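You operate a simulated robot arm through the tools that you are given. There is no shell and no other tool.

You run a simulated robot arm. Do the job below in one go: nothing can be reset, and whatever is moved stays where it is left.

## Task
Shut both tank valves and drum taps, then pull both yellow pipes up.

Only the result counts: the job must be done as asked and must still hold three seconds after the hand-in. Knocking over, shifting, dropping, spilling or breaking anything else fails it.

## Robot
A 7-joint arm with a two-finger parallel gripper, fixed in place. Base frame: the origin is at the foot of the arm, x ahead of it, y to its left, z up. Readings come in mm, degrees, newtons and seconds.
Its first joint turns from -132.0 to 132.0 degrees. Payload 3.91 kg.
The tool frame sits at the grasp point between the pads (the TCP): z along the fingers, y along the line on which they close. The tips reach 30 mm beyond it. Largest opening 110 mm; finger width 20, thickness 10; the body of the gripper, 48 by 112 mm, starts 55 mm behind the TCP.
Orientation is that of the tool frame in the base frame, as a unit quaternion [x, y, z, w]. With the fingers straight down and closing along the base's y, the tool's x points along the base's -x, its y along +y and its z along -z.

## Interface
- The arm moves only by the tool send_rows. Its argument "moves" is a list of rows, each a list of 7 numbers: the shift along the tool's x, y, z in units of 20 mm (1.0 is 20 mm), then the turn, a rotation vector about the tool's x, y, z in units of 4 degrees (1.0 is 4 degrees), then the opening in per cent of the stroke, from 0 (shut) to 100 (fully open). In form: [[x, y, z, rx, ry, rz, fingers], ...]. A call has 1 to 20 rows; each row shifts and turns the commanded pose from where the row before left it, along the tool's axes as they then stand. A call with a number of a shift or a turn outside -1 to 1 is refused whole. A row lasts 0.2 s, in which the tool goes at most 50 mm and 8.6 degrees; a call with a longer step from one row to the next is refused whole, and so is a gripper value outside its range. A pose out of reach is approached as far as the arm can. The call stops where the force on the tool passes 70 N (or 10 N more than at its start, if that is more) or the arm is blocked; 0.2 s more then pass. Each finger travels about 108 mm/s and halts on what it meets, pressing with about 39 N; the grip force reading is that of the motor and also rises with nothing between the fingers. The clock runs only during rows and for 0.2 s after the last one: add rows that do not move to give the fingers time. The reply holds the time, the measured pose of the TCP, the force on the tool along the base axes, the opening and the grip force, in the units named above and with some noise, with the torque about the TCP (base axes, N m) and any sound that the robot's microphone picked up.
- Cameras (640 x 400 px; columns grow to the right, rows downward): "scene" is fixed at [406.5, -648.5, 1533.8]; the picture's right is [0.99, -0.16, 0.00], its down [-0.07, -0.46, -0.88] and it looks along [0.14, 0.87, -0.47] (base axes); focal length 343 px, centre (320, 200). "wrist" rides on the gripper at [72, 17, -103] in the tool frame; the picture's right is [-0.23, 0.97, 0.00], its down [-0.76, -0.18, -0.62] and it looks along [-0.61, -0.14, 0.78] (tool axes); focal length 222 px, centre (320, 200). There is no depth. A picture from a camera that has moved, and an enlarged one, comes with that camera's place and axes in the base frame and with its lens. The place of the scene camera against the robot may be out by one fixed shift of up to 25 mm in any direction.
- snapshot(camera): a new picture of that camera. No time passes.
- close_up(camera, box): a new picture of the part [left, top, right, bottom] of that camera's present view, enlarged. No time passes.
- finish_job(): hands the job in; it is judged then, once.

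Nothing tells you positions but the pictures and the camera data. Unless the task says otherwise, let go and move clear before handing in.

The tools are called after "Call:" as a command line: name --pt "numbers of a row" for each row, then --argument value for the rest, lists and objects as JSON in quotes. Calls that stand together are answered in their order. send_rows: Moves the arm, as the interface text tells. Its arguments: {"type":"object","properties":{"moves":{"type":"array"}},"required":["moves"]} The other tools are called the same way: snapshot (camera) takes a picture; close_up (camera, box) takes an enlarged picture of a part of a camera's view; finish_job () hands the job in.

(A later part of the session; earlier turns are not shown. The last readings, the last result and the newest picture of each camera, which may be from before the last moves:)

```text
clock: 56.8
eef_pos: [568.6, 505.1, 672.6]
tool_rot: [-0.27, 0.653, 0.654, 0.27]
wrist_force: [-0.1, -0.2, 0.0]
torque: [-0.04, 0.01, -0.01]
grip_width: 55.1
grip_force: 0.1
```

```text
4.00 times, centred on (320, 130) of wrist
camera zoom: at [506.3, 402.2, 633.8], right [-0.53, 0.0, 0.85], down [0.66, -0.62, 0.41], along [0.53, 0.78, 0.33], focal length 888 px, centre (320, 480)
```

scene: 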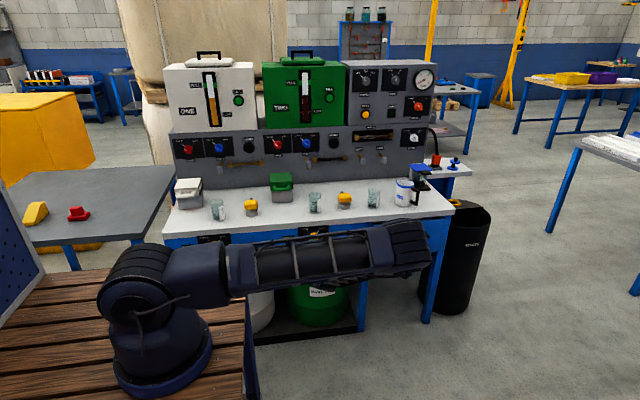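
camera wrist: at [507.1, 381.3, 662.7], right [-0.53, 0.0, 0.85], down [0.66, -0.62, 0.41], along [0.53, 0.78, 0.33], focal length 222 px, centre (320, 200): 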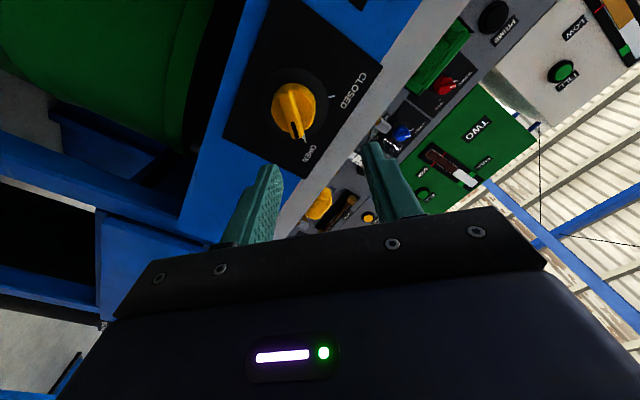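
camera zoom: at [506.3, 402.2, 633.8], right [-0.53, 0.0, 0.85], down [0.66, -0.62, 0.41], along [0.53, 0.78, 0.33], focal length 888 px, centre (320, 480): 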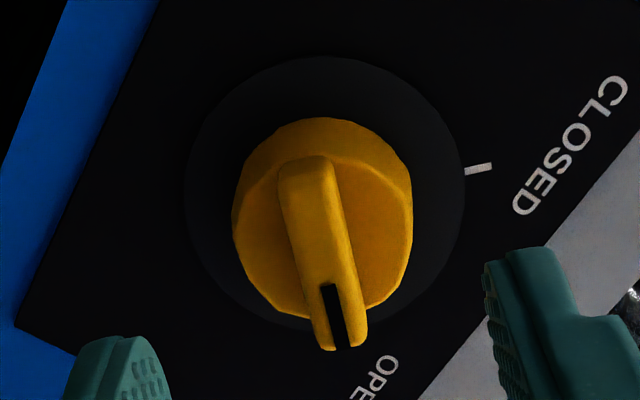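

The drum knob's axis is at (571, z 674.6) with its fin face at y≈570. I'll advance so the tips reach about y=574 and grip.

Call:
send_rows --pt "-0.12 -0.02 0.5 0 0 0 50" --pt "0 0 0.5 0 0 0 50" --pt "0 0 0.5 0 0 0 50" --pt "0 0 0.45 0 0 0 50" --pt "0 0 0 0 0 0 50"

Call:
snapshot --camera "wrist"

Call:
close_up --camera "wrist" --box '[240, 100, 400, 200]'

```text
clock: 58.0
eef_pos: [569.7, 543.1, 674.5]
tool_rot: [-0.271, 0.653, 0.653, 0.271]
wrist_force: [-0.8, 0.4, -0.3]
torque: [-0.01, 0.02, 0.01]
grip_width: 55.1
grip_force: 0.1
```

```text
taken
camera wrist: at [508.2, 441.0, 635.1], right [-0.53, 0.0, 0.85], down [0.66, -0.62, 0.41], along [0.53, 0.78, 0.33], focal length 222 px, centre (320, 200)
```

wrist: 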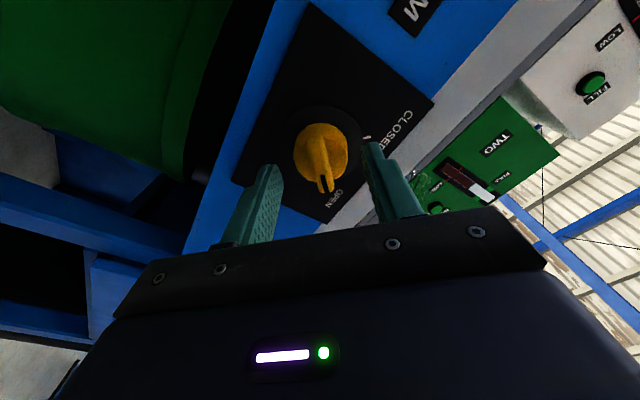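

```text
4.00 times, centred on (320, 150) of wrist
camera zoom: at [508.2, 441.0, 635.1], right [-0.53, 0.0, 0.85], down [0.66, -0.62, 0.41], along [0.53, 0.78, 0.33], focal length 888 px, centre (320, 400)
```

zoom: 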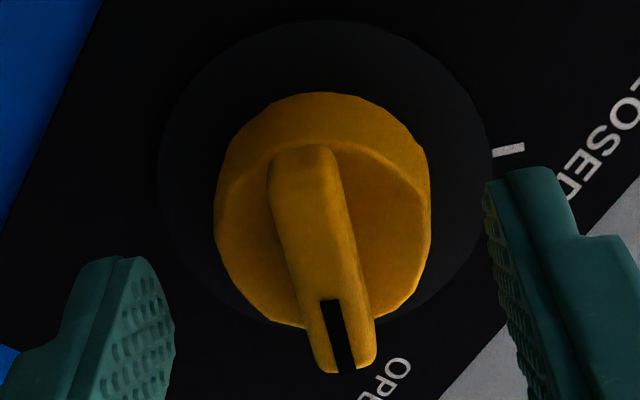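

Call:
send_rows --pt "0 0 0 0 0 0 30" --pt "0 0 0 0 0 0 10" --pt "0 0 0 0 0 0 0" --pt "0 0 0 0 0 0 0" --pt "0 0 0 0 0 0 0"

```text
clock: 59.2
eef_pos: [570.6, 544.5, 674.6]
tool_rot: [-0.271, 0.653, 0.654, 0.27]
wrist_force: [-7.7, -2.9, 10.0]
torque: [0.37, 0.01, 0.01]
grip_width: 10.8
grip_force: 45.1
```

The fin is gripped at 10.8 mm, so I'll turn it 90° to CLOSED.

Call:
send_rows --pt "0 0 0 0 0 -1 0" --pt "0 0 0 0 0 -1 0" --pt "0 0 0 0 0 -1 0" --pt "0 0 0 0 0 -1 0" --pt "0 0 0 0 0 -1 0" --pt "0 0 0 0 0 -1 0" --pt "0 0 0 0 0 -1 0" --pt "0 0 0 0 0 -1 0" --pt "0 0 0 0 0 -1 0" --pt "0 0 0 0 0 -1 0" --pt "0 0 0 0 0 -1 0" --pt "0 0 0 0 0 -1 0"

Call:
send_rows --pt "0 0 0 0 0 -1 0" --pt "0 0 0 0 0 -1 0" --pt "0 0 0 0 0 -1 0" --pt "0 0 0 0 0 -1 0" --pt "0 0 0 0 0 -1 0" --pt "0 0 0 0 0 -1 0" --pt "0 0 0 0 0 -1 0" --pt "0 0 0 0 0 -1 0" --pt "0 0 0 0 0 -1 0" --pt "0 0 0 0 0 -1 0" --pt "0 0 0 0 0 -0.6 0" --pt "0 0 0 0 0 0 0"

Call:
snapshot --camera "wrist"

```text
clock: 61.8
eef_pos: [569.5, 543.9, 674.7]
tool_rot: [-0.513, 0.486, 0.486, 0.514]
wrist_force: [-3.9, 30.8, 6.5]
torque: [0.19, 0.04, 0.09]
grip_width: 10.9
grip_force: 45.0
```

```text
clock: 64.4
eef_pos: [569.9, 542.5, 675.5]
tool_rot: [0.655, -0.267, -0.269, -0.654]
wrist_force: [-8.7, 21.8, 11.9]
torque: [0.19, 0.38, 0.1]
grip_width: 10.6
grip_force: 45.4
```

```text
taken
camera wrist: at [610.5, 440.3, 611.9], right [-0.85, 0.0, -0.53], down [-0.42, -0.62, 0.66], along [-0.33, 0.78, 0.53], focal length 222 px, centre (320, 200)
```

wrist: 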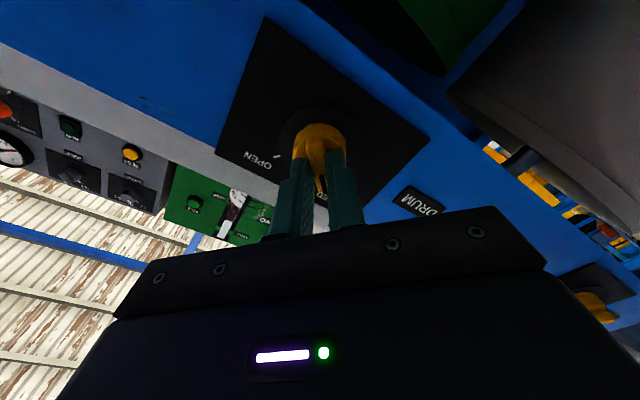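

Call:
send_rows --pt "0 0 0 0 0 0 20" --pt "0 0 0 0 0 0 40" --pt "0 0 0 0 0 0 40" --pt "0 0 -1 0 0 0 40" --pt "0 0 -1 0 0 0 40" --pt "0 0 -1 0 0 0 40" --pt "0 0 0 0 0 0 40"

Call:
snapshot --camera "wrist"

Call:
close_up --camera "wrist" --box '[240, 60, 400, 160]'

Call:
snapshot --camera "scene"

```text
clock: 66.0
eef_pos: [570.1, 483.6, 675.2]
tool_rot: [0.655, -0.268, -0.268, -0.654]
wrist_force: [-0.4, -0.1, -0.4]
torque: [0.01, 0.0, 0.0]
grip_width: 43.7
grip_force: 0.0
```

```text
taken
camera wrist: at [610.8, 380.5, 611.9], right [-0.85, 0.0, -0.53], down [-0.42, -0.62, 0.66], along [-0.33, 0.78, 0.53], focal length 222 px, centre (320, 200)
```

wrist: 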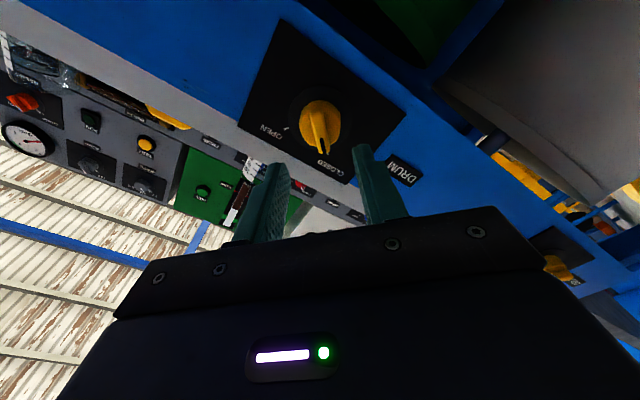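

```text
4.00 times, centred on (320, 110) of wrist
camera zoom: at [610.8, 380.5, 611.9], right [-0.85, 0.0, -0.53], down [-0.42, -0.62, 0.66], along [-0.33, 0.78, 0.53], focal length 888 px, centre (320, 560)
```

zoom: 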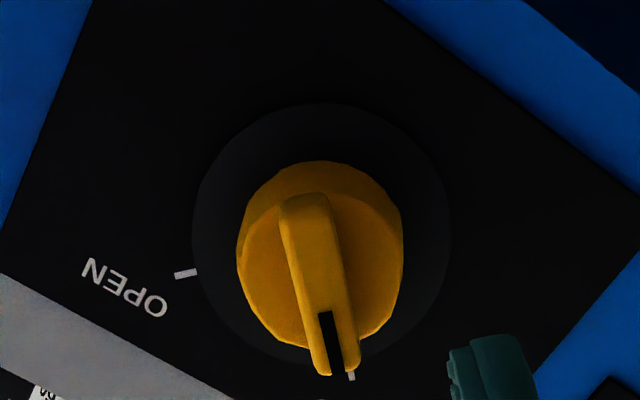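

```text
taken
```

scene: 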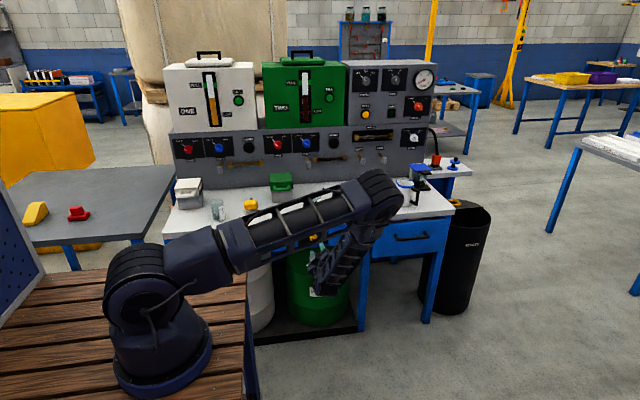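

Drum tap 2 is closed. Next I'll roll back and travel left to drum tap 1, near (150, 544, 675), and check that the pose is reachable.

Call:
send_rows --pt "0 0 0 0 0 1 50" --pt "0 0 0 0 0 1 50" --pt "0 0 0 0 0 1 50" --pt "0 0 0 0 0 1 50" --pt "0 0 0 0 0 1 50" --pt "0 0 0 0 0 1 50" --pt "0 0 0 0 0 1 50" --pt "0 0 0 0 0 1 50" --pt "0 0 0 0 0 1 50" --pt "0 0 0 0 0 1 50" --pt "0 0 0 0 0 1 50" --pt "0 0 0 0 0 1 50" --pt "0 0 0 0 0 1 50" --pt "0 0 0 0 0 1 50" --pt "0 0 0 0 0 1 50" --pt "0 0 0 0 0 1 50" --pt "0 0 0 0 0 1 50" --pt "0 0 0 0 0 1 50" --pt "0 0 0 0 0 1 50" --pt "0 0 0 0 0 1 50"

Call:
send_rows --pt "0 0 0 0 0 1 50" --pt "0 0 0 0 0 1 50" --pt "0 0 0 0 0 0.6 50" --pt "0.707 0.707 0 0 0 0 50" --pt "0.707 0.707 0 0 0 0 50" --pt "0.707 0.707 0 0 0 0 50" --pt "0.707 0.707 0 0 0 0 50" --pt "0.707 0.707 0 0 0 0 50" --pt "0.707 0.707 0 0 0 0 50" --pt "0.707 0.707 0 0 0 0 50" --pt "0.707 0.707 0 0 0 0 50" --pt "0.707 0.707 0 0 0 0 50" --pt "0.707 0.707 0 0 0 0 50" --pt "0.707 0.707 0 0 0 0 50" --pt "0.707 0.707 0 0 0 0 50" --pt "0 0 0 0 0 0 50"

Call:
snapshot --camera "scene"

```text
clock: 70.2
eef_pos: [570.7, 482.4, 674.3]
tool_rot: [-0.328, 0.626, 0.627, 0.328]
wrist_force: [-1.0, -0.6, 0.5]
torque: [0.02, 0.02, -0.02]
grip_width: 55.1
grip_force: 0.0
```

```text
clock: 73.6
eef_pos: [333.0, 485.6, 675.7]
tool_rot: [-0.271, 0.653, 0.653, 0.271]
wrist_force: [0.2, 0.1, 0.0]
torque: [-0.02, 0.01, -0.04]
grip_width: 55.0
grip_force: 0.1
```

```text
taken
```

scene: 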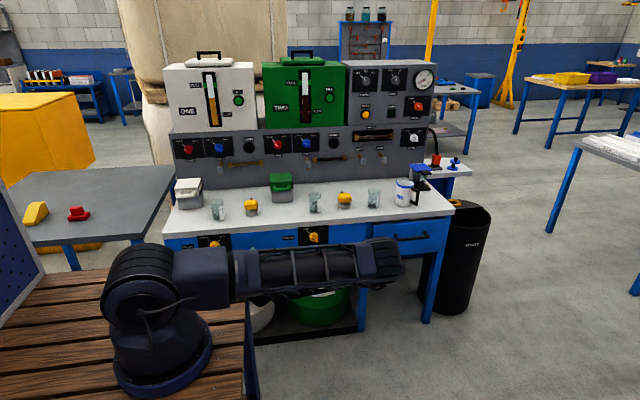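

Call:
send_rows --pt "0.707 0.707 0 0 0 0 50" --pt "0.707 0.707 0 0 0 0 50" --pt "0.707 0.707 0 0 0 0 50" --pt "0.707 0.707 0 0 0 0 50" --pt "0.707 0.707 0 0 0 0 50" --pt "0.707 0.707 0 0 0 0 50" --pt "0.707 0.707 0 0 0 0 50" --pt "0.707 0.707 0 0 0 0 50" --pt "0.707 0.707 0 0 0 0 50" --pt "0 0 0 0 0 0 50"

Call:
snapshot --camera "scene"

Call:
snapshot --camera "wrist"

Call:
close_up --camera "wrist" --box '[240, 60, 400, 160]'

```text
clock: 74.8
eef_pos: [375.7, 476.1, 674.4]
tool_rot: [-0.225, 0.661, 0.615, 0.365]
wrist_force: [-0.2, 0.0, 0.2]
torque: [-0.03, 0.02, 0.0]
grip_width: 54.9
grip_force: 0.1
stopped in row 5: the arm was blocked; the commanded pose is now the measured one
```

```text
taken
```

scene: 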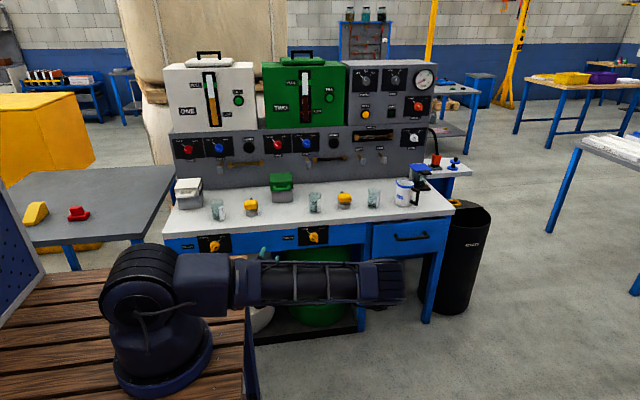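

```text
taken
camera wrist: at [296.0, 389.0, 628.5], right [-0.58, 0.1, 0.81], down [0.49, -0.75, 0.45], along [0.65, 0.65, 0.39], focal length 222 px, centre (320, 200)
```

wrist: 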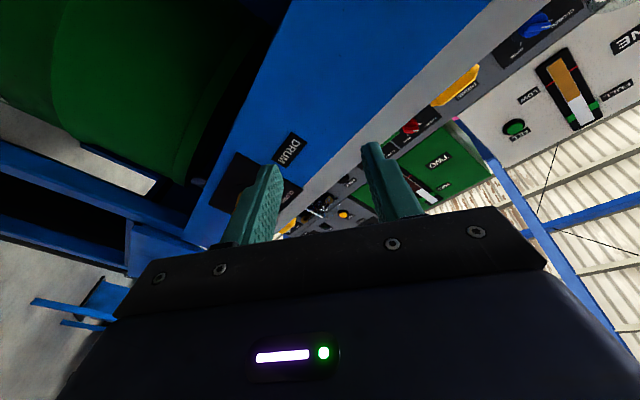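

```text
4.00 times, centred on (320, 110) of wrist
camera zoom: at [296.0, 389.0, 628.5], right [-0.58, 0.1, 0.81], down [0.49, -0.75, 0.45], along [0.65, 0.65, 0.39], focal length 888 px, centre (320, 560)
```

zoom: 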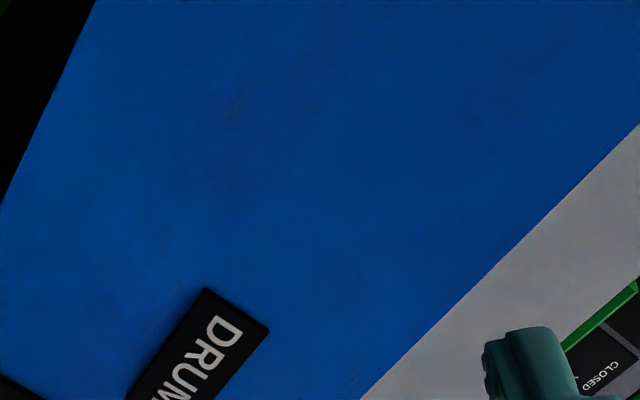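

The arm folded up too far and was blocked in free space with nothing touched. I'll look at its posture before replanning.

Call:
close_up --camera "scene" --box '[60, 200, 380, 400]'

Call:
close_up --camera "scene" --box '[200, 220, 420, 330]'

```text
2.00 times, centred on (220, 300) of scene
camera zoom: at [406.5, -648.5, 1533.8], right [0.99, -0.16, 0.0], down [-0.07, -0.46, -0.88], along [0.14, 0.87, -0.47], focal length 685 px, centre (520, 0)
```

zoom: 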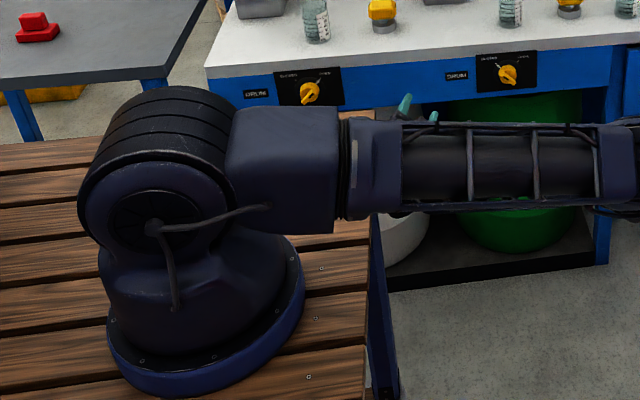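

```text
2.91 times, centred on (310, 275) of scene
camera zoom: at [406.5, -648.5, 1533.8], right [0.99, -0.16, 0.0], down [-0.07, -0.46, -0.88], along [0.14, 0.87, -0.47], focal length 997 px, centre (349, -18)
```

zoom: 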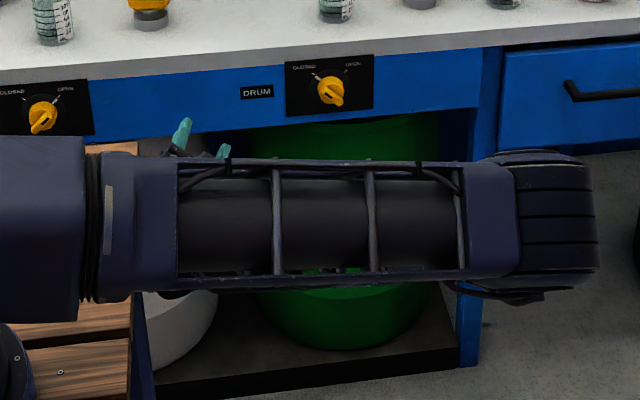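

The wooden robot table (top about z=750, x<295, y<394) fills the space a horizontal tool would need for tap 1. I'll reach it from above through the gap instead, with the fingers lying along the fin and the tool leaning slightly back. First I'll move right and up, clear of everything.

Call:
send_rows --pt "-0.63 -0.746 0.206 0 0 0 50" --pt "-0.63 -0.746 0.206 0 0 0 50" --pt "-0.63 -0.746 0.206 0 0 0 50" --pt "-0.63 -0.746 0.206 0 0 0 50" --pt "-0.63 -0.746 0.206 0 0 0 50" --pt "0 0 0 0 0 0 50"

Call:
send_rows --pt "-0.759 0.649 0.025 0 0 0 50" --pt "-0.759 0.649 0.025 0 0 0 50" --pt "-0.759 0.649 0.025 0 0 0 50" --pt "-0.759 0.649 0.025 0 0 0 50" --pt "-0.759 0.649 0.025 0 0 0 50" --pt "-0.759 0.649 0.025 0 0 0 50" --pt "-0.759 0.649 0.025 0 0 0 50" --pt "-0.759 0.649 0.025 0 0 0 50" --pt "-0.759 0.649 0.025 0 0 0 50" --pt "-0.759 0.649 0.025 0 0 0 50" --pt "-0.759 0.649 0.025 0 0 0 50" --pt "-0.759 0.649 0.025 0 0 0 50" --pt "-0.759 0.649 0.025 0 0 0 50" --pt "-0.759 0.649 0.025 0 0 0 50" --pt "-0.759 0.649 0.025 0 0 0 50" --pt "0 0 0 0 0 0 50"

Call:
snapshot --camera "scene"

Call:
snapshot --camera "wrist"

```text
clock: 76.2
eef_pos: [468.2, 479.1, 676.4]
tool_rot: [-0.225, 0.661, 0.618, 0.361]
wrist_force: [0.3, 0.7, -0.2]
torque: [-0.02, 0.02, -0.04]
grip_width: 55.1
grip_force: 0.0
```

```text
clock: 79.6
eef_pos: [471.3, 478.4, 975.6]
tool_rot: [-0.224, 0.662, 0.617, 0.362]
wrist_force: [0.6, -0.2, -0.6]
torque: [0.01, -0.01, 0.02]
grip_width: 55.0
grip_force: 0.0
```

```text
taken
```

scene: 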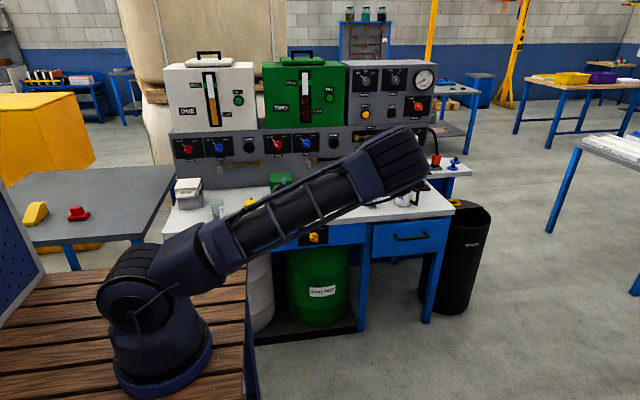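

```text
taken
camera wrist: at [391.8, 390.3, 930.1], right [-0.58, 0.1, 0.81], down [0.49, -0.75, 0.44], along [0.65, 0.66, 0.38], focal length 222 px, centre (320, 200)
```

wrist: 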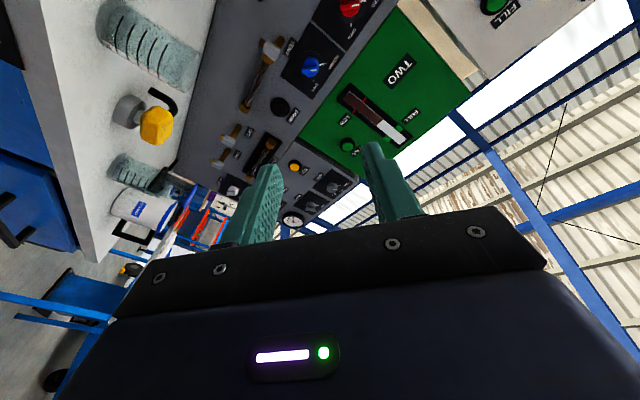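

Call:
send_rows --pt "0 0 0 -0.64 0.743 0.345 50" --pt "0 0 0 -0.64 0.743 0.345 50" --pt "0 0 0 -0.64 0.743 0.345 50" --pt "0 0 0 0 1 0 50" --pt "0 0 0 0 1 0 50" --pt "0 0 0 0 1 0 50" --pt "0 0 0 0 1 0 50" --pt "0 0 0 0 1 0 50" --pt "0 0 0 0 1 0 50" --pt "0 0 0 0 1 0 50" --pt "0 0 0 0 1 0 50" --pt "0 0 0 0 1 0 50" --pt "0 0 0 0 1 0 50" --pt "0 0 0 0 1 0 50" --pt "0 0 0 0 1 0 50" --pt "0 0 0 0 1 0 50" --pt "0 0 0 0 1 0 50" --pt "0 0 0 0 1 0 50" --pt "0 0 0 0 1 0 50" --pt "0 0 0 0 1 0 50"

Call:
snapshot --camera "scene"

Call:
snapshot --camera "wrist"

```text
clock: 83.8
eef_pos: [470.6, 475.9, 975.1]
tool_rot: [-0.591, 0.692, 0.39, -0.141]
wrist_force: [0.9, 0.4, 0.2]
torque: [0.0, 0.0, 0.01]
grip_width: 55.0
grip_force: 0.0
```

```text
taken
```

scene: 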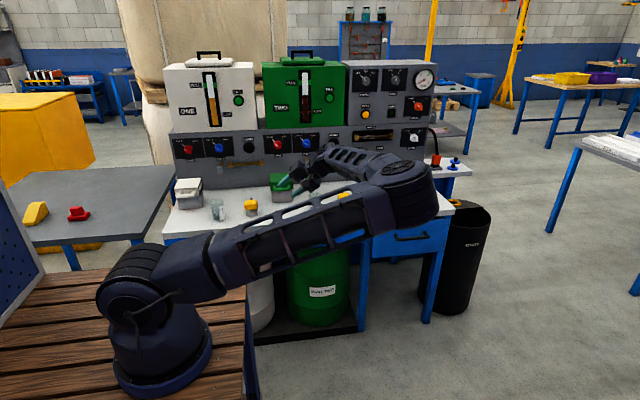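

```text
taken
camera wrist: at [508.3, 371.6, 1036.6], right [-0.63, 0.21, 0.75], down [0.73, 0.47, 0.49], along [-0.25, 0.86, -0.45], focal length 222 px, centre (320, 200)
```

wrist: 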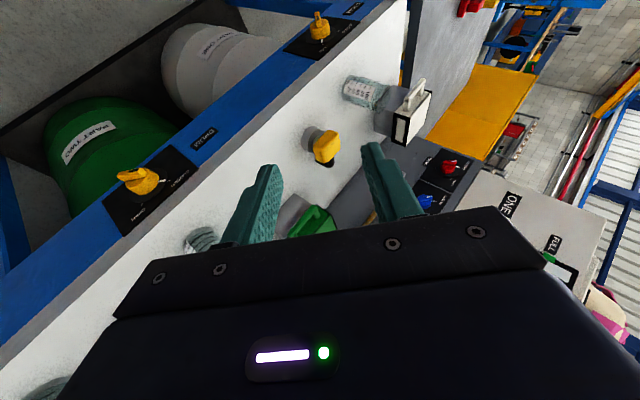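

Call:
send_rows --pt "0.3015 0.0954 0.89 0 0 0 50" --pt "0.3015 0.0954 0.89 0 0 0 50" --pt "0.3015 0.0954 0.89 0 0 0 50" --pt "0.3015 0.0954 0.89 0 0 0 50" --pt "0.3015 0.0954 0.89 0 0 0 50" --pt "0.3015 0.0954 0.89 0 0 0 50" --pt "0.3015 0.0954 0.89 0 0 0 50" --pt "0.3015 0.0954 0.89 0 0 0 50" --pt "0.3015 0.0954 0.89 0 0 0 50" --pt "0.3015 0.0954 0.89 0 0 0 50" --pt "0.3015 0.0954 0.89 0 0 0 50" --pt "0.3015 0.0954 0.89 0 0 0 50" --pt "0.3015 0.0954 0.89 0 0 0 50" --pt "0 0 0 0 0.5 0 50" --pt "0 0 0 0 0 0 50"

Call:
snapshot --camera "scene"

Call:
snapshot --camera "wrist"

```text
clock: 87.0
eef_pos: [281.5, 490.6, 820.6]
tool_rot: [-0.598, 0.689, 0.38, -0.153]
wrist_force: [0.1, 0.1, -0.1]
torque: [0.02, 0.02, 0.01]
grip_width: 54.6
grip_force: 0.1
```

```text
taken
```

scene: 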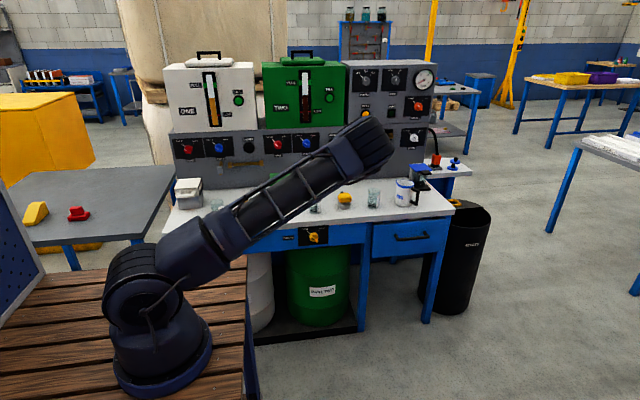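

```text
taken
camera wrist: at [320.8, 387.9, 884.2], right [-0.64, 0.21, 0.74], down [0.72, 0.5, 0.47], along [-0.27, 0.84, -0.47], focal length 222 px, centre (320, 200)
```

wrist: 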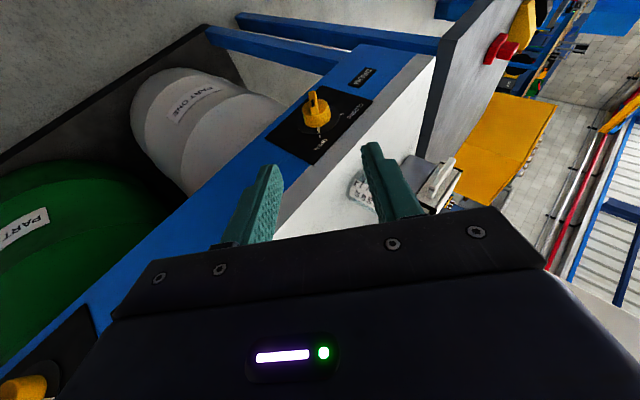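

Call:
close_up --camera "wrist" --box '[240, 60, 400, 160]'

```text
4.00 times, centred on (320, 110) of wrist
camera zoom: at [320.8, 387.9, 884.2], right [-0.64, 0.21, 0.74], down [0.72, 0.5, 0.47], along [-0.27, 0.84, -0.47], focal length 888 px, centre (320, 560)
```

zoom: 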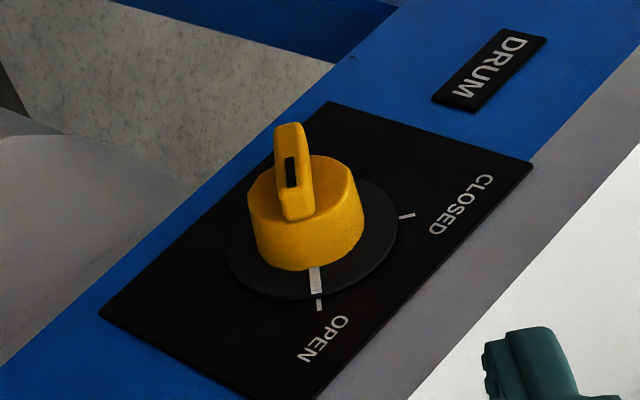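

The knob axis is at about (150.5, z 675), with the fin's outer face at y≈571 and the cylinder face at about 578.5. I'll lean to 80° and move to a standoff up-right of the knob along the fin direction.

Call:
send_rows --pt "0 0 0 0 1 0 50" --pt "0 0 0 0 1 0 50" --pt "0 0 0 0 0.5 0 50" --pt "-0.317 -0.0875 0.875 0 0 0 50" --pt "-0.317 -0.0875 0.875 0 0 0 50" --pt "-0.317 -0.0875 0.875 0 0 0 50" --pt "-0.317 -0.0875 0.875 0 0 0 50" --pt "-0.317 -0.0875 0.875 0 0 0 50" --pt "-0.317 -0.0875 0.875 0 0 0 50" --pt "0 0 0 0 0 0 50"

Call:
snapshot --camera "wrist"

Call:
close_up --camera "wrist" --box '[240, 80, 400, 180]'

Call:
snapshot --camera "scene"

```text
clock: 89.2
eef_pos: [220.7, 548.9, 745.5]
tool_rot: [-0.628, 0.674, 0.326, -0.212]
wrist_force: [0.4, -0.2, 1.1]
torque: [-0.02, -0.01, 0.01]
grip_width: 55.0
grip_force: 0.0
```

```text
taken
camera wrist: at [272.4, 459.1, 821.1], right [-0.66, 0.22, 0.72], down [0.65, 0.64, 0.4], along [-0.37, 0.73, -0.57], focal length 222 px, centre (320, 200)
```

wrist: 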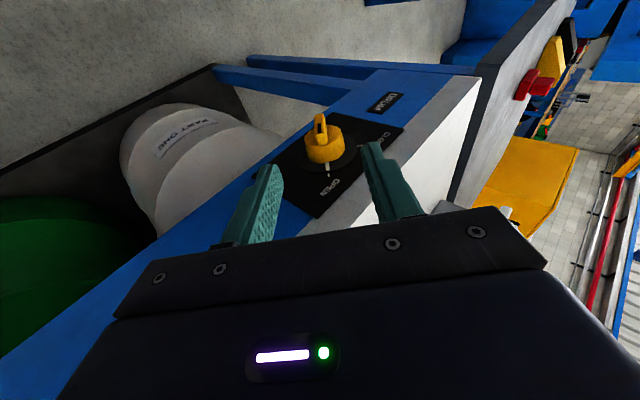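

```text
4.00 times, centred on (320, 130) of wrist
camera zoom: at [272.4, 459.1, 821.1], right [-0.66, 0.22, 0.72], down [0.65, 0.64, 0.4], along [-0.37, 0.73, -0.57], focal length 888 px, centre (320, 480)
```

zoom: 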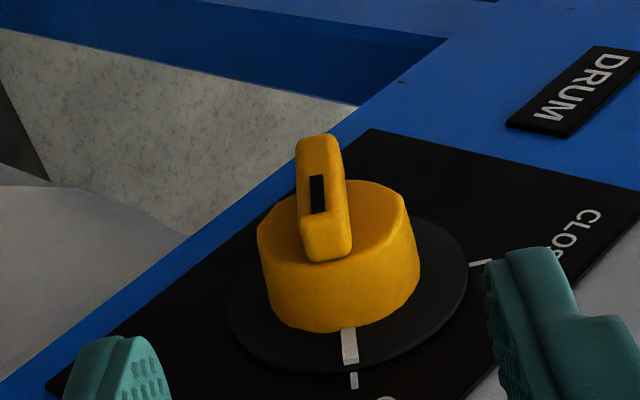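

```text
taken
```

scene: 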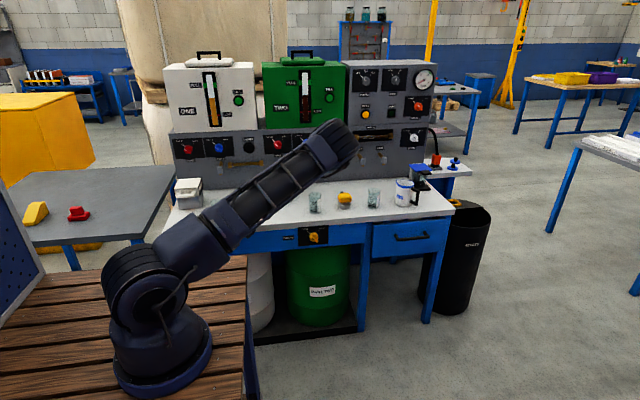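

Call:
send_rows --pt "0.03 0 1 0 0 0 50" --pt "0.03 0 1 0 0 0 50" --pt "0.03 0 1 0 0 0 50" --pt "0.03 0 1 0 0 0 50" --pt "0 0 0 0 0 0 50"

Call:
snapshot --camera "wrist"

Call:
close_up --camera "wrist" --box '[240, 100, 400, 200]'

```text
clock: 90.4
eef_pos: [164.9, 558.9, 688.4]
tool_rot: [-0.629, 0.674, 0.326, -0.211]
wrist_force: [-0.2, 0.6, 0.4]
torque: [-0.02, 0.01, -0.02]
grip_width: 55.2
grip_force: 0.1
```

```text
taken
camera wrist: at [216.5, 471.1, 762.9], right [-0.66, 0.22, 0.72], down [0.65, 0.64, 0.4], along [-0.37, 0.73, -0.57], focal length 222 px, centre (320, 200)
```

wrist: 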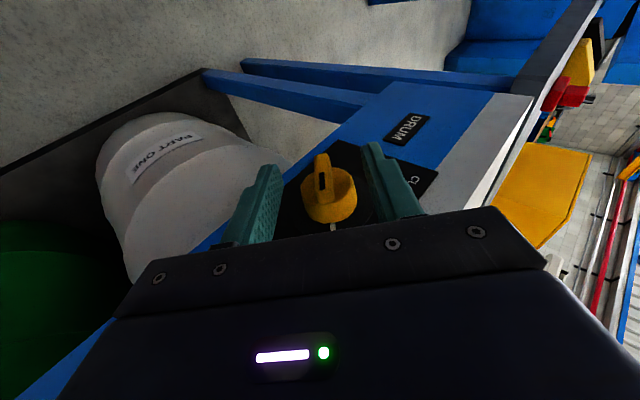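

```text
4.00 times, centred on (320, 150) of wrist
camera zoom: at [216.5, 471.1, 762.9], right [-0.66, 0.22, 0.72], down [0.65, 0.64, 0.4], along [-0.37, 0.73, -0.57], focal length 888 px, centre (320, 400)
```

zoom: 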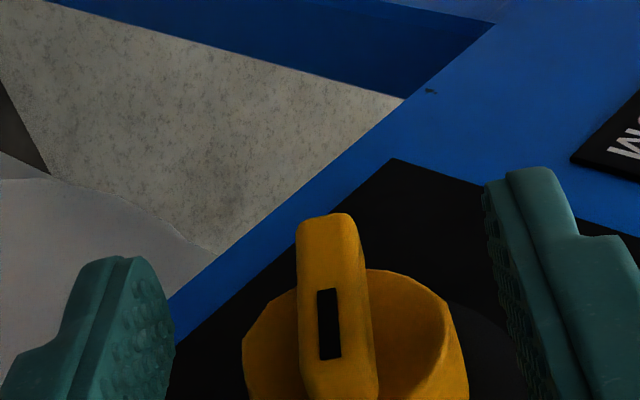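

Call:
send_rows --pt "-0.04 0.03 1 0 0 0 50" --pt "0 0 0 0 0 0 35" --pt "0 0 0 0 0 0 15" --pt "0 0 0 0 0 0 0" --pt "0 0 0 0 0 0 0" --pt "0 0 0 0 0 0 0"

Call:
close_up --camera "wrist" --box '[240, 120, 400, 220]'

```text
clock: 91.8
eef_pos: [151.4, 563.3, 676.3]
tool_rot: [-0.628, 0.674, 0.327, -0.212]
wrist_force: [-4.4, 2.5, 4.8]
torque: [-0.11, 0.02, -0.25]
grip_width: 11.2
grip_force: 45.1
```

```text
4.00 times, centred on (320, 170) of wrist
camera zoom: at [202.1, 474.1, 750.1], right [-0.66, 0.22, 0.72], down [0.65, 0.64, 0.4], along [-0.37, 0.73, -0.57], focal length 888 px, centre (320, 320)
```

zoom: 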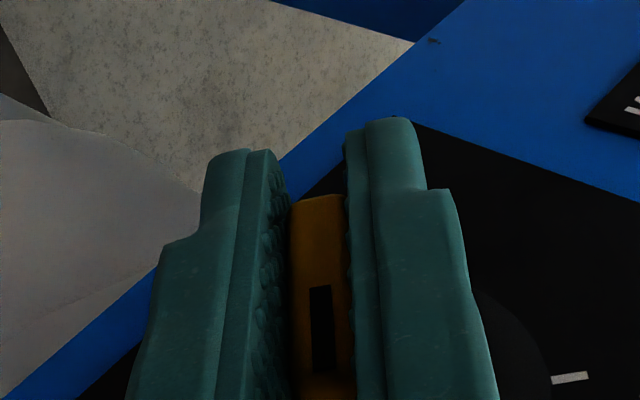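

The fin is gripped along its length at 11.2 mm. I'll turn about the knob axis, checking after the first few rows.

Call:
send_rows --pt "0 0 0 0.985 0 -0.174 0" --pt "0 0 0 0.985 0 -0.174 0" --pt "0 0 0 0.985 0 -0.174 0" --pt "0 0 0 0.985 0 -0.174 0" --pt "0 0 0 0.985 0 -0.174 0"

Call:
close_up --camera "wrist" --box '[240, 120, 400, 220]'

Call:
snapshot --camera "scene"

```text
clock: 93.0
eef_pos: [150.0, 562.7, 675.3]
tool_rot: [-0.676, 0.7, 0.212, -0.091]
wrist_force: [2.0, 2.7, 17.7]
torque: [0.31, 0.04, -0.2]
grip_width: 10.8
grip_force: 44.8
```

```text
4.00 times, centred on (320, 170) of wrist
camera zoom: at [173.1, 473.9, 763.1], right [-0.87, 0.22, 0.45], down [0.47, 0.64, 0.6], along [-0.15, 0.73, -0.66], focal length 888 px, centre (320, 320)
```

zoom: 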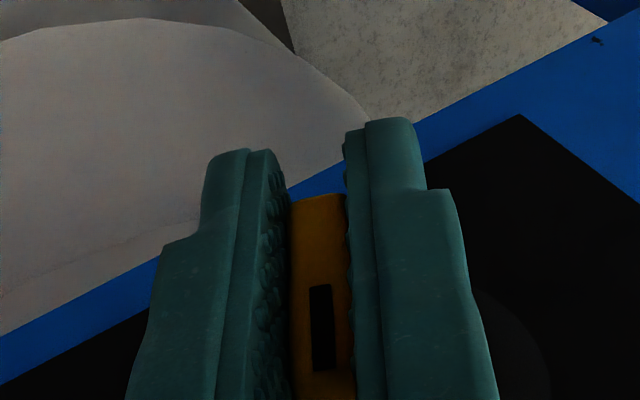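

```text
taken
```

scene: 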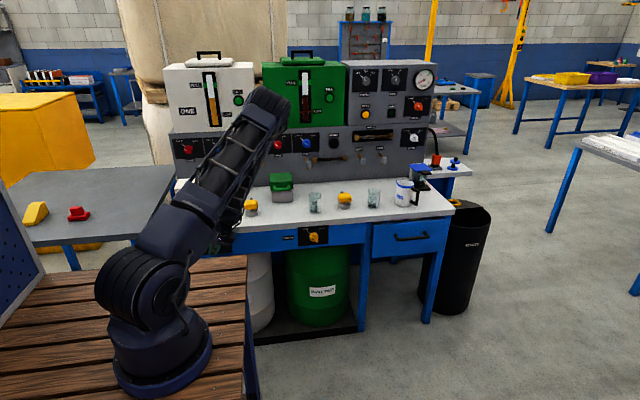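

Call:
send_rows --pt "0 0 0 0.985 0 -0.174 0" --pt "0 0 0 0.985 0 -0.174 0" --pt "0 0 0 0.985 0 -0.174 0" --pt "0 0 0 0.985 0 -0.174 0" --pt "0 0 0 0.985 0 -0.174 0" --pt "0 0 0 0.985 0 -0.174 0" --pt "0 0 0 0.985 0 -0.174 0" --pt "0 0 0 0.985 0 -0.174 0"

Call:
snapshot --camera "scene"

Call:
snapshot --camera "wrist"

```text
clock: 94.8
eef_pos: [150.7, 562.2, 675.2]
tool_rot: [0.709, -0.697, -0.019, -0.107]
wrist_force: [-5.4, 10.2, 34.5]
torque: [0.41, -0.02, -0.15]
grip_width: 10.9
grip_force: 44.9
```

```text
taken
```

scene: 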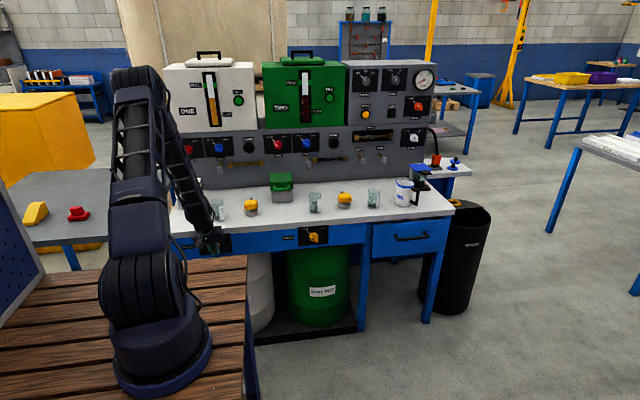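

```text
taken
camera wrist: at [122.9, 473.9, 761.6], right [-0.97, 0.22, -0.08], down [0.08, 0.64, 0.76], along [0.22, 0.74, -0.64], focal length 222 px, centre (320, 200)
```

wrist: 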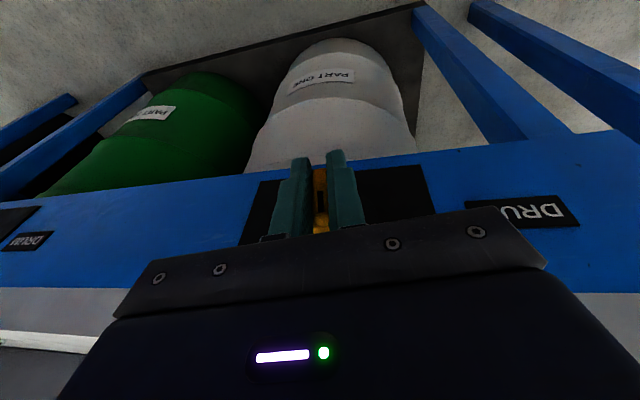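

Call:
send_rows --pt "0 0 -0.06 0.985 0 -0.174 0" --pt "0 0 0 0.985 0 -0.174 0" --pt "0 0 0 0.985 0 -0.174 0" --pt "0 0 0 0.985 0 -0.174 0" --pt "0 0 0 0.985 0 -0.174 0"

Call:
send_rows --pt "0 0 0 0.985 0 -0.174 0" --pt "0 0 0 0.985 0 -0.174 0" --pt "0 0 0 0.985 0 -0.174 0" --pt "0 0 0 0.985 0 -0.174 0" --pt "0 0 0 0.59 0 -0.104 0" --pt "0 0 0 0 0 0 0"

Call:
snapshot --camera "scene"

Call:
snapshot --camera "wrist"

```text
clock: 96.0
eef_pos: [149.3, 563.9, 676.0]
tool_rot: [0.701, -0.668, 0.104, -0.225]
wrist_force: [-13.3, 31.6, -11.7]
torque: [0.91, 0.04, 0.17]
grip_width: 10.9
grip_force: 44.7
```

```text
clock: 97.4
eef_pos: [148.6, 558.7, 675.3]
tool_rot: [0.681, -0.634, 0.202, -0.306]
wrist_force: [-8.6, 33.1, 9.9]
torque: [0.32, -0.02, 0.03]
grip_width: 11.3
grip_force: 45.4
out of reach, approached as far as the arm can: row 3
```

```text
taken
```

scene: 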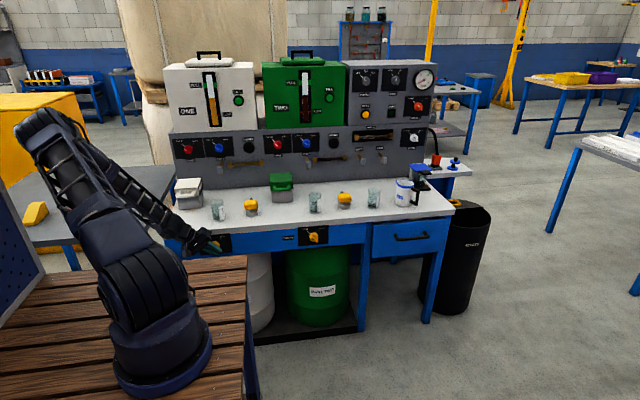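

```text
taken
camera wrist: at [77.4, 471.6, 730.9], right [-0.74, 0.22, -0.63], down [-0.37, 0.65, 0.66], along [0.56, 0.72, -0.41], focal length 222 px, centre (320, 200)
```

wrist: 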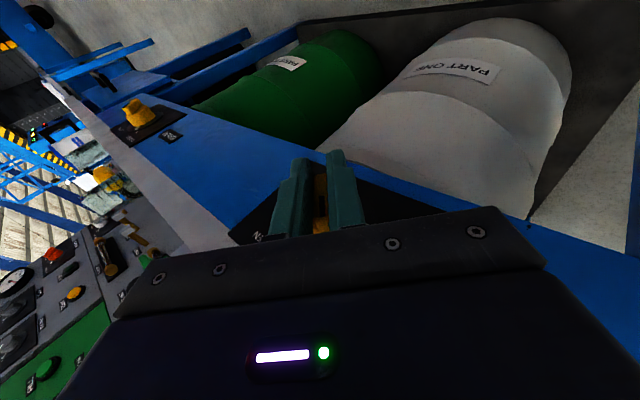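

The turn ended about 3° short because of a reach limit. I'll open, withdraw straight off the knob, swing back toward vertical and inspect the mark.

Call:
send_rows --pt "0 0 0 0 0 0 15" --pt "0 0 0 0 0 0 30" --pt "0 0 0 0 0 0 30" --pt "0.985 0 -0.174 0 0 0 30" --pt "0.985 0 -0.174 0 0 0 30" --pt "0 0 0 -0.985 0 0.174 30" --pt "0 0 0 -0.985 0 0.174 30" --pt "0 0 0 -0.985 0 0.174 30" --pt "0 0 0 -0.985 0 0.174 30" --pt "0 0 0 -0.985 0 0.174 30" --pt "0 0 -1 -0.985 0 0.174 30" --pt "0 0 -1 -0.985 0 0.174 30" --pt "0 0 -1 -0.985 0 0.174 30" --pt "0 0 -1 -0.985 0 0.174 30" --pt "0 0 -1 -0.985 0 0.174 30" --pt "0 0 -1 -0.985 0 0.174 30" --pt "0 0 0 0 0 0 30"

Call:
snapshot --camera "wrist"

Call:
snapshot --camera "scene"

```text
clock: 101.0
eef_pos: [124.4, 499.5, 792.1]
tool_rot: [-0.702, 0.707, 0.066, 0.046]
wrist_force: [0.7, -0.1, 0.4]
torque: [-0.01, 0.0, 0.01]
grip_width: 32.6
grip_force: 0.0
```

```text
taken
camera wrist: at [109.8, 411.9, 883.3], right [-0.97, 0.23, 0.06], down [0.2, 0.65, 0.73], along [0.13, 0.72, -0.68], focal length 222 px, centre (320, 200)
```

wrist: 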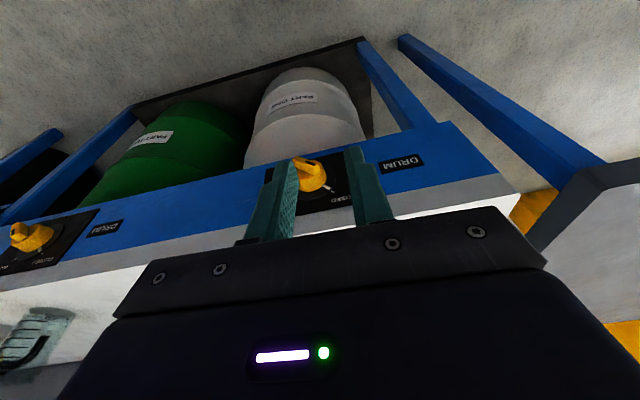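

```text
taken
```

scene: 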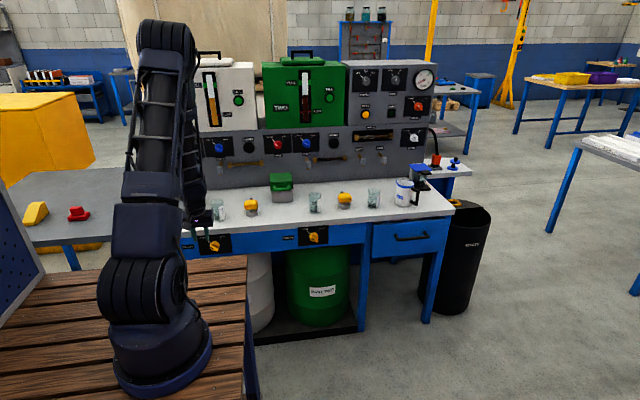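

Call:
close_up --camera "wrist" --box '[260, 135, 380, 210]'

Call:
close_up --camera "scene" --box '[192, 230, 240, 260]'

Call:
close_up --camera "scene" --box '[290, 222, 338, 252]'

```text
5.33 times, centred on (320, 172) of wrist
camera zoom: at [109.8, 411.9, 883.3], right [-0.97, 0.23, 0.06], down [0.2, 0.65, 0.73], along [0.13, 0.72, -0.68], focal length 1185 px, centre (320, 347)
```

zoom: 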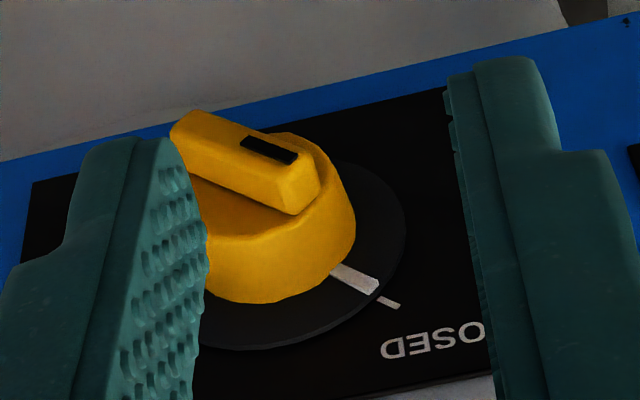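

```text
13.33 times, centred on (216, 245) of scene
camera zoom: at [406.5, -648.5, 1533.8], right [0.99, -0.16, 0.0], down [-0.07, -0.46, -0.88], along [0.14, 0.87, -0.47], focal length 4568 px, centre (1707, -400)
```

zoom: 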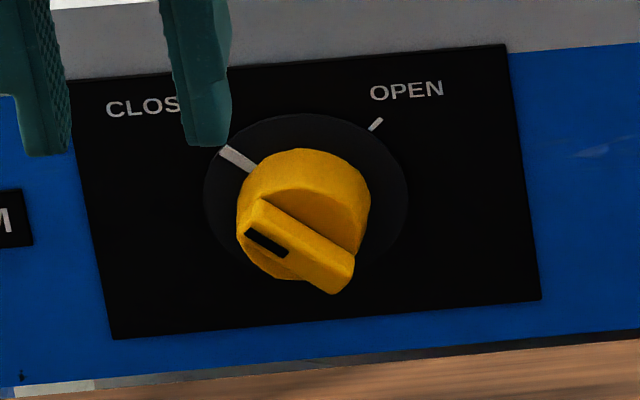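

```text
13.33 times, centred on (314, 237) of scene
camera zoom: at [406.5, -648.5, 1533.8], right [0.99, -0.16, 0.0], down [-0.07, -0.46, -0.88], along [0.14, 0.87, -0.47], focal length 4568 px, centre (400, -293)
```

zoom: 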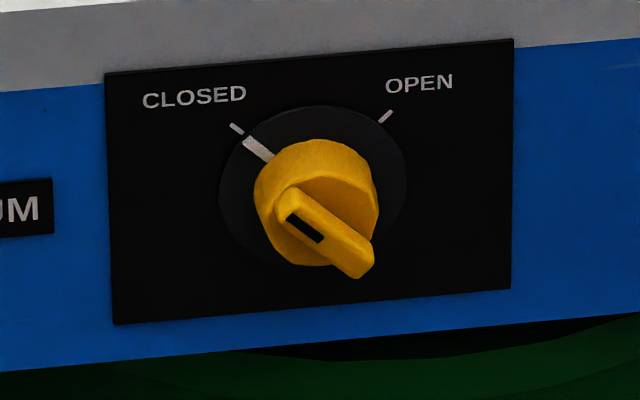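

Call:
send_rows --pt "0 0 -1 0 0 0 30" --pt "0 0 -1 0 0 0 30" --pt "0 0 -1 0 0 0 30" --pt "0 0 0 0 0 0 30"

Call:
close_up --camera "scene" --box '[192, 230, 240, 260]'

Call:
snapshot --camera "wrist"

```text
clock: 102.0
eef_pos: [126.5, 488.5, 850.5]
tool_rot: [-0.702, 0.708, 0.066, 0.046]
wrist_force: [0.0, 0.1, -0.5]
torque: [0.03, 0.02, 0.01]
grip_width: 33.0
grip_force: 0.1
```

```text
13.33 times, centred on (216, 245) of scene
camera zoom: at [406.5, -648.5, 1533.8], right [0.99, -0.16, 0.0], down [-0.07, -0.46, -0.88], along [0.14, 0.87, -0.47], focal length 4568 px, centre (1707, -400)
```

zoom: 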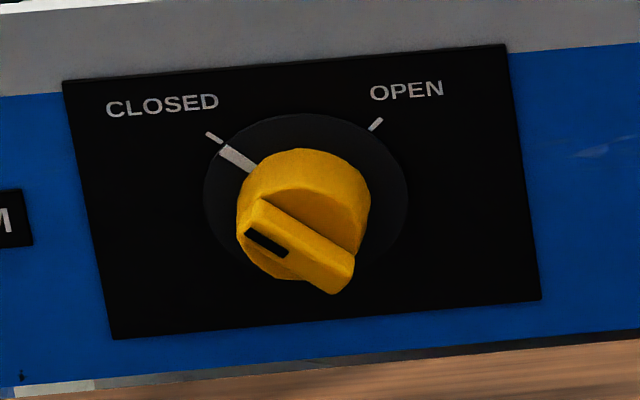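

```text
taken
camera wrist: at [111.9, 402.2, 941.5], right [-0.97, 0.23, 0.06], down [0.2, 0.65, 0.73], along [0.13, 0.72, -0.68], focal length 222 px, centre (320, 200)
```

wrist: 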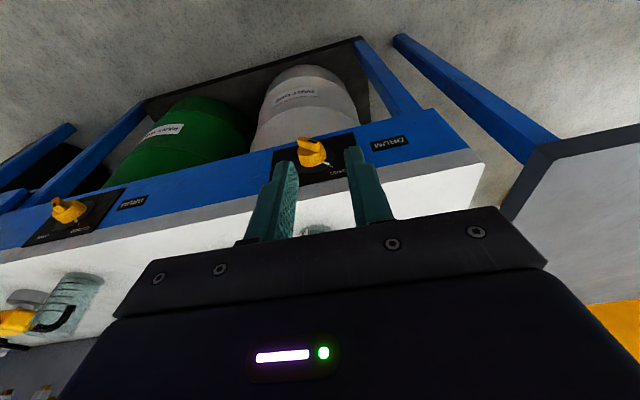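

Call:
close_up --camera "wrist" --box '[270, 120, 366, 180]'

```text
6.67 times, centred on (318, 150) of wrist
camera zoom: at [111.9, 402.2, 941.5], right [-0.97, 0.23, 0.06], down [0.2, 0.65, 0.73], along [0.13, 0.72, -0.68], focal length 1481 px, centre (333, 533)
```

zoom: 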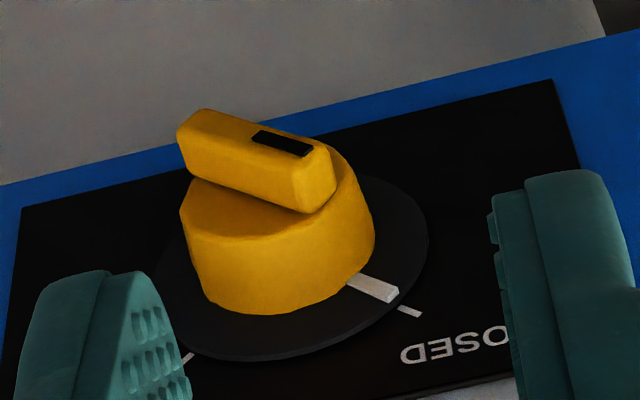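

Drum tap 1 reads CLOSED at about -45 to -47°, so all four are shut. For the pipes, I'll straighten the tool to point down with the fingers closing along x, rise and move above pipe 1 near (297, 690).

Call:
send_rows --pt "0 0 -1 0.133 0.757 0 60" --pt "0 0 -1 0.133 0.757 0 60" --pt "0 0 -1 0.133 0.757 0 60" --pt "0 0 -1 0 0 0 60" --pt "-0.83 -0.95 0 0 0 0 60" --pt "-0.83 -0.95 0 0 0 0 60" --pt "-0.83 -0.95 0 0 0 0 60" --pt "-0.83 -0.95 0 0 0 0 60" --pt "-0.83 -0.95 0 0 0 0 60" --pt "-0.83 -0.95 0 0 0 0 60" --pt "-0.83 -0.95 0 0 0 0 60" --pt "-0.83 -0.95 0 0 0 0 60" --pt "-0.83 -0.95 0 0 0 0 60" --pt "0 0 0 0 0 0 60"

Call:
snapshot --camera "wrist"

Call:
snapshot --camera "scene"

```text
clock: 105.0
eef_pos: [297.9, 630.9, 927.2]
tool_rot: [-0.704, 0.71, 0.001, -0.001]
wrist_force: [0.5, 0.4, 0.5]
torque: [-0.01, -0.02, -0.01]
grip_width: 65.9
grip_force: 0.1
```

```text
taken
camera wrist: at [281.4, 559.8, 1030.7], right [-0.97, 0.23, 0.0], down [0.18, 0.76, 0.62], along [0.15, 0.61, -0.78], focal length 222 px, centre (320, 200)
```

wrist: 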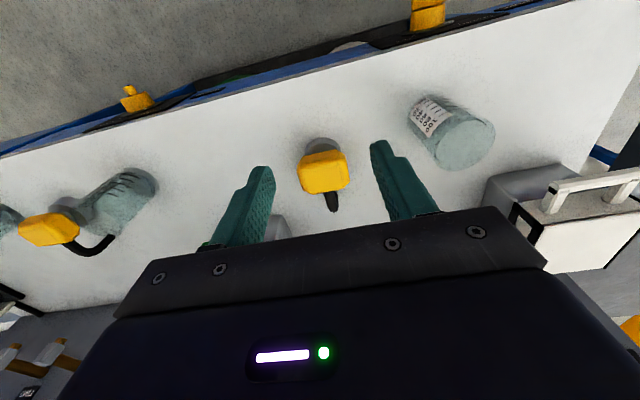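

```text
taken
```

scene: 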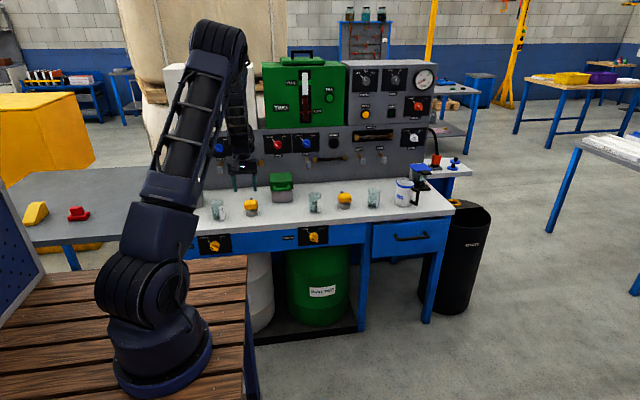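

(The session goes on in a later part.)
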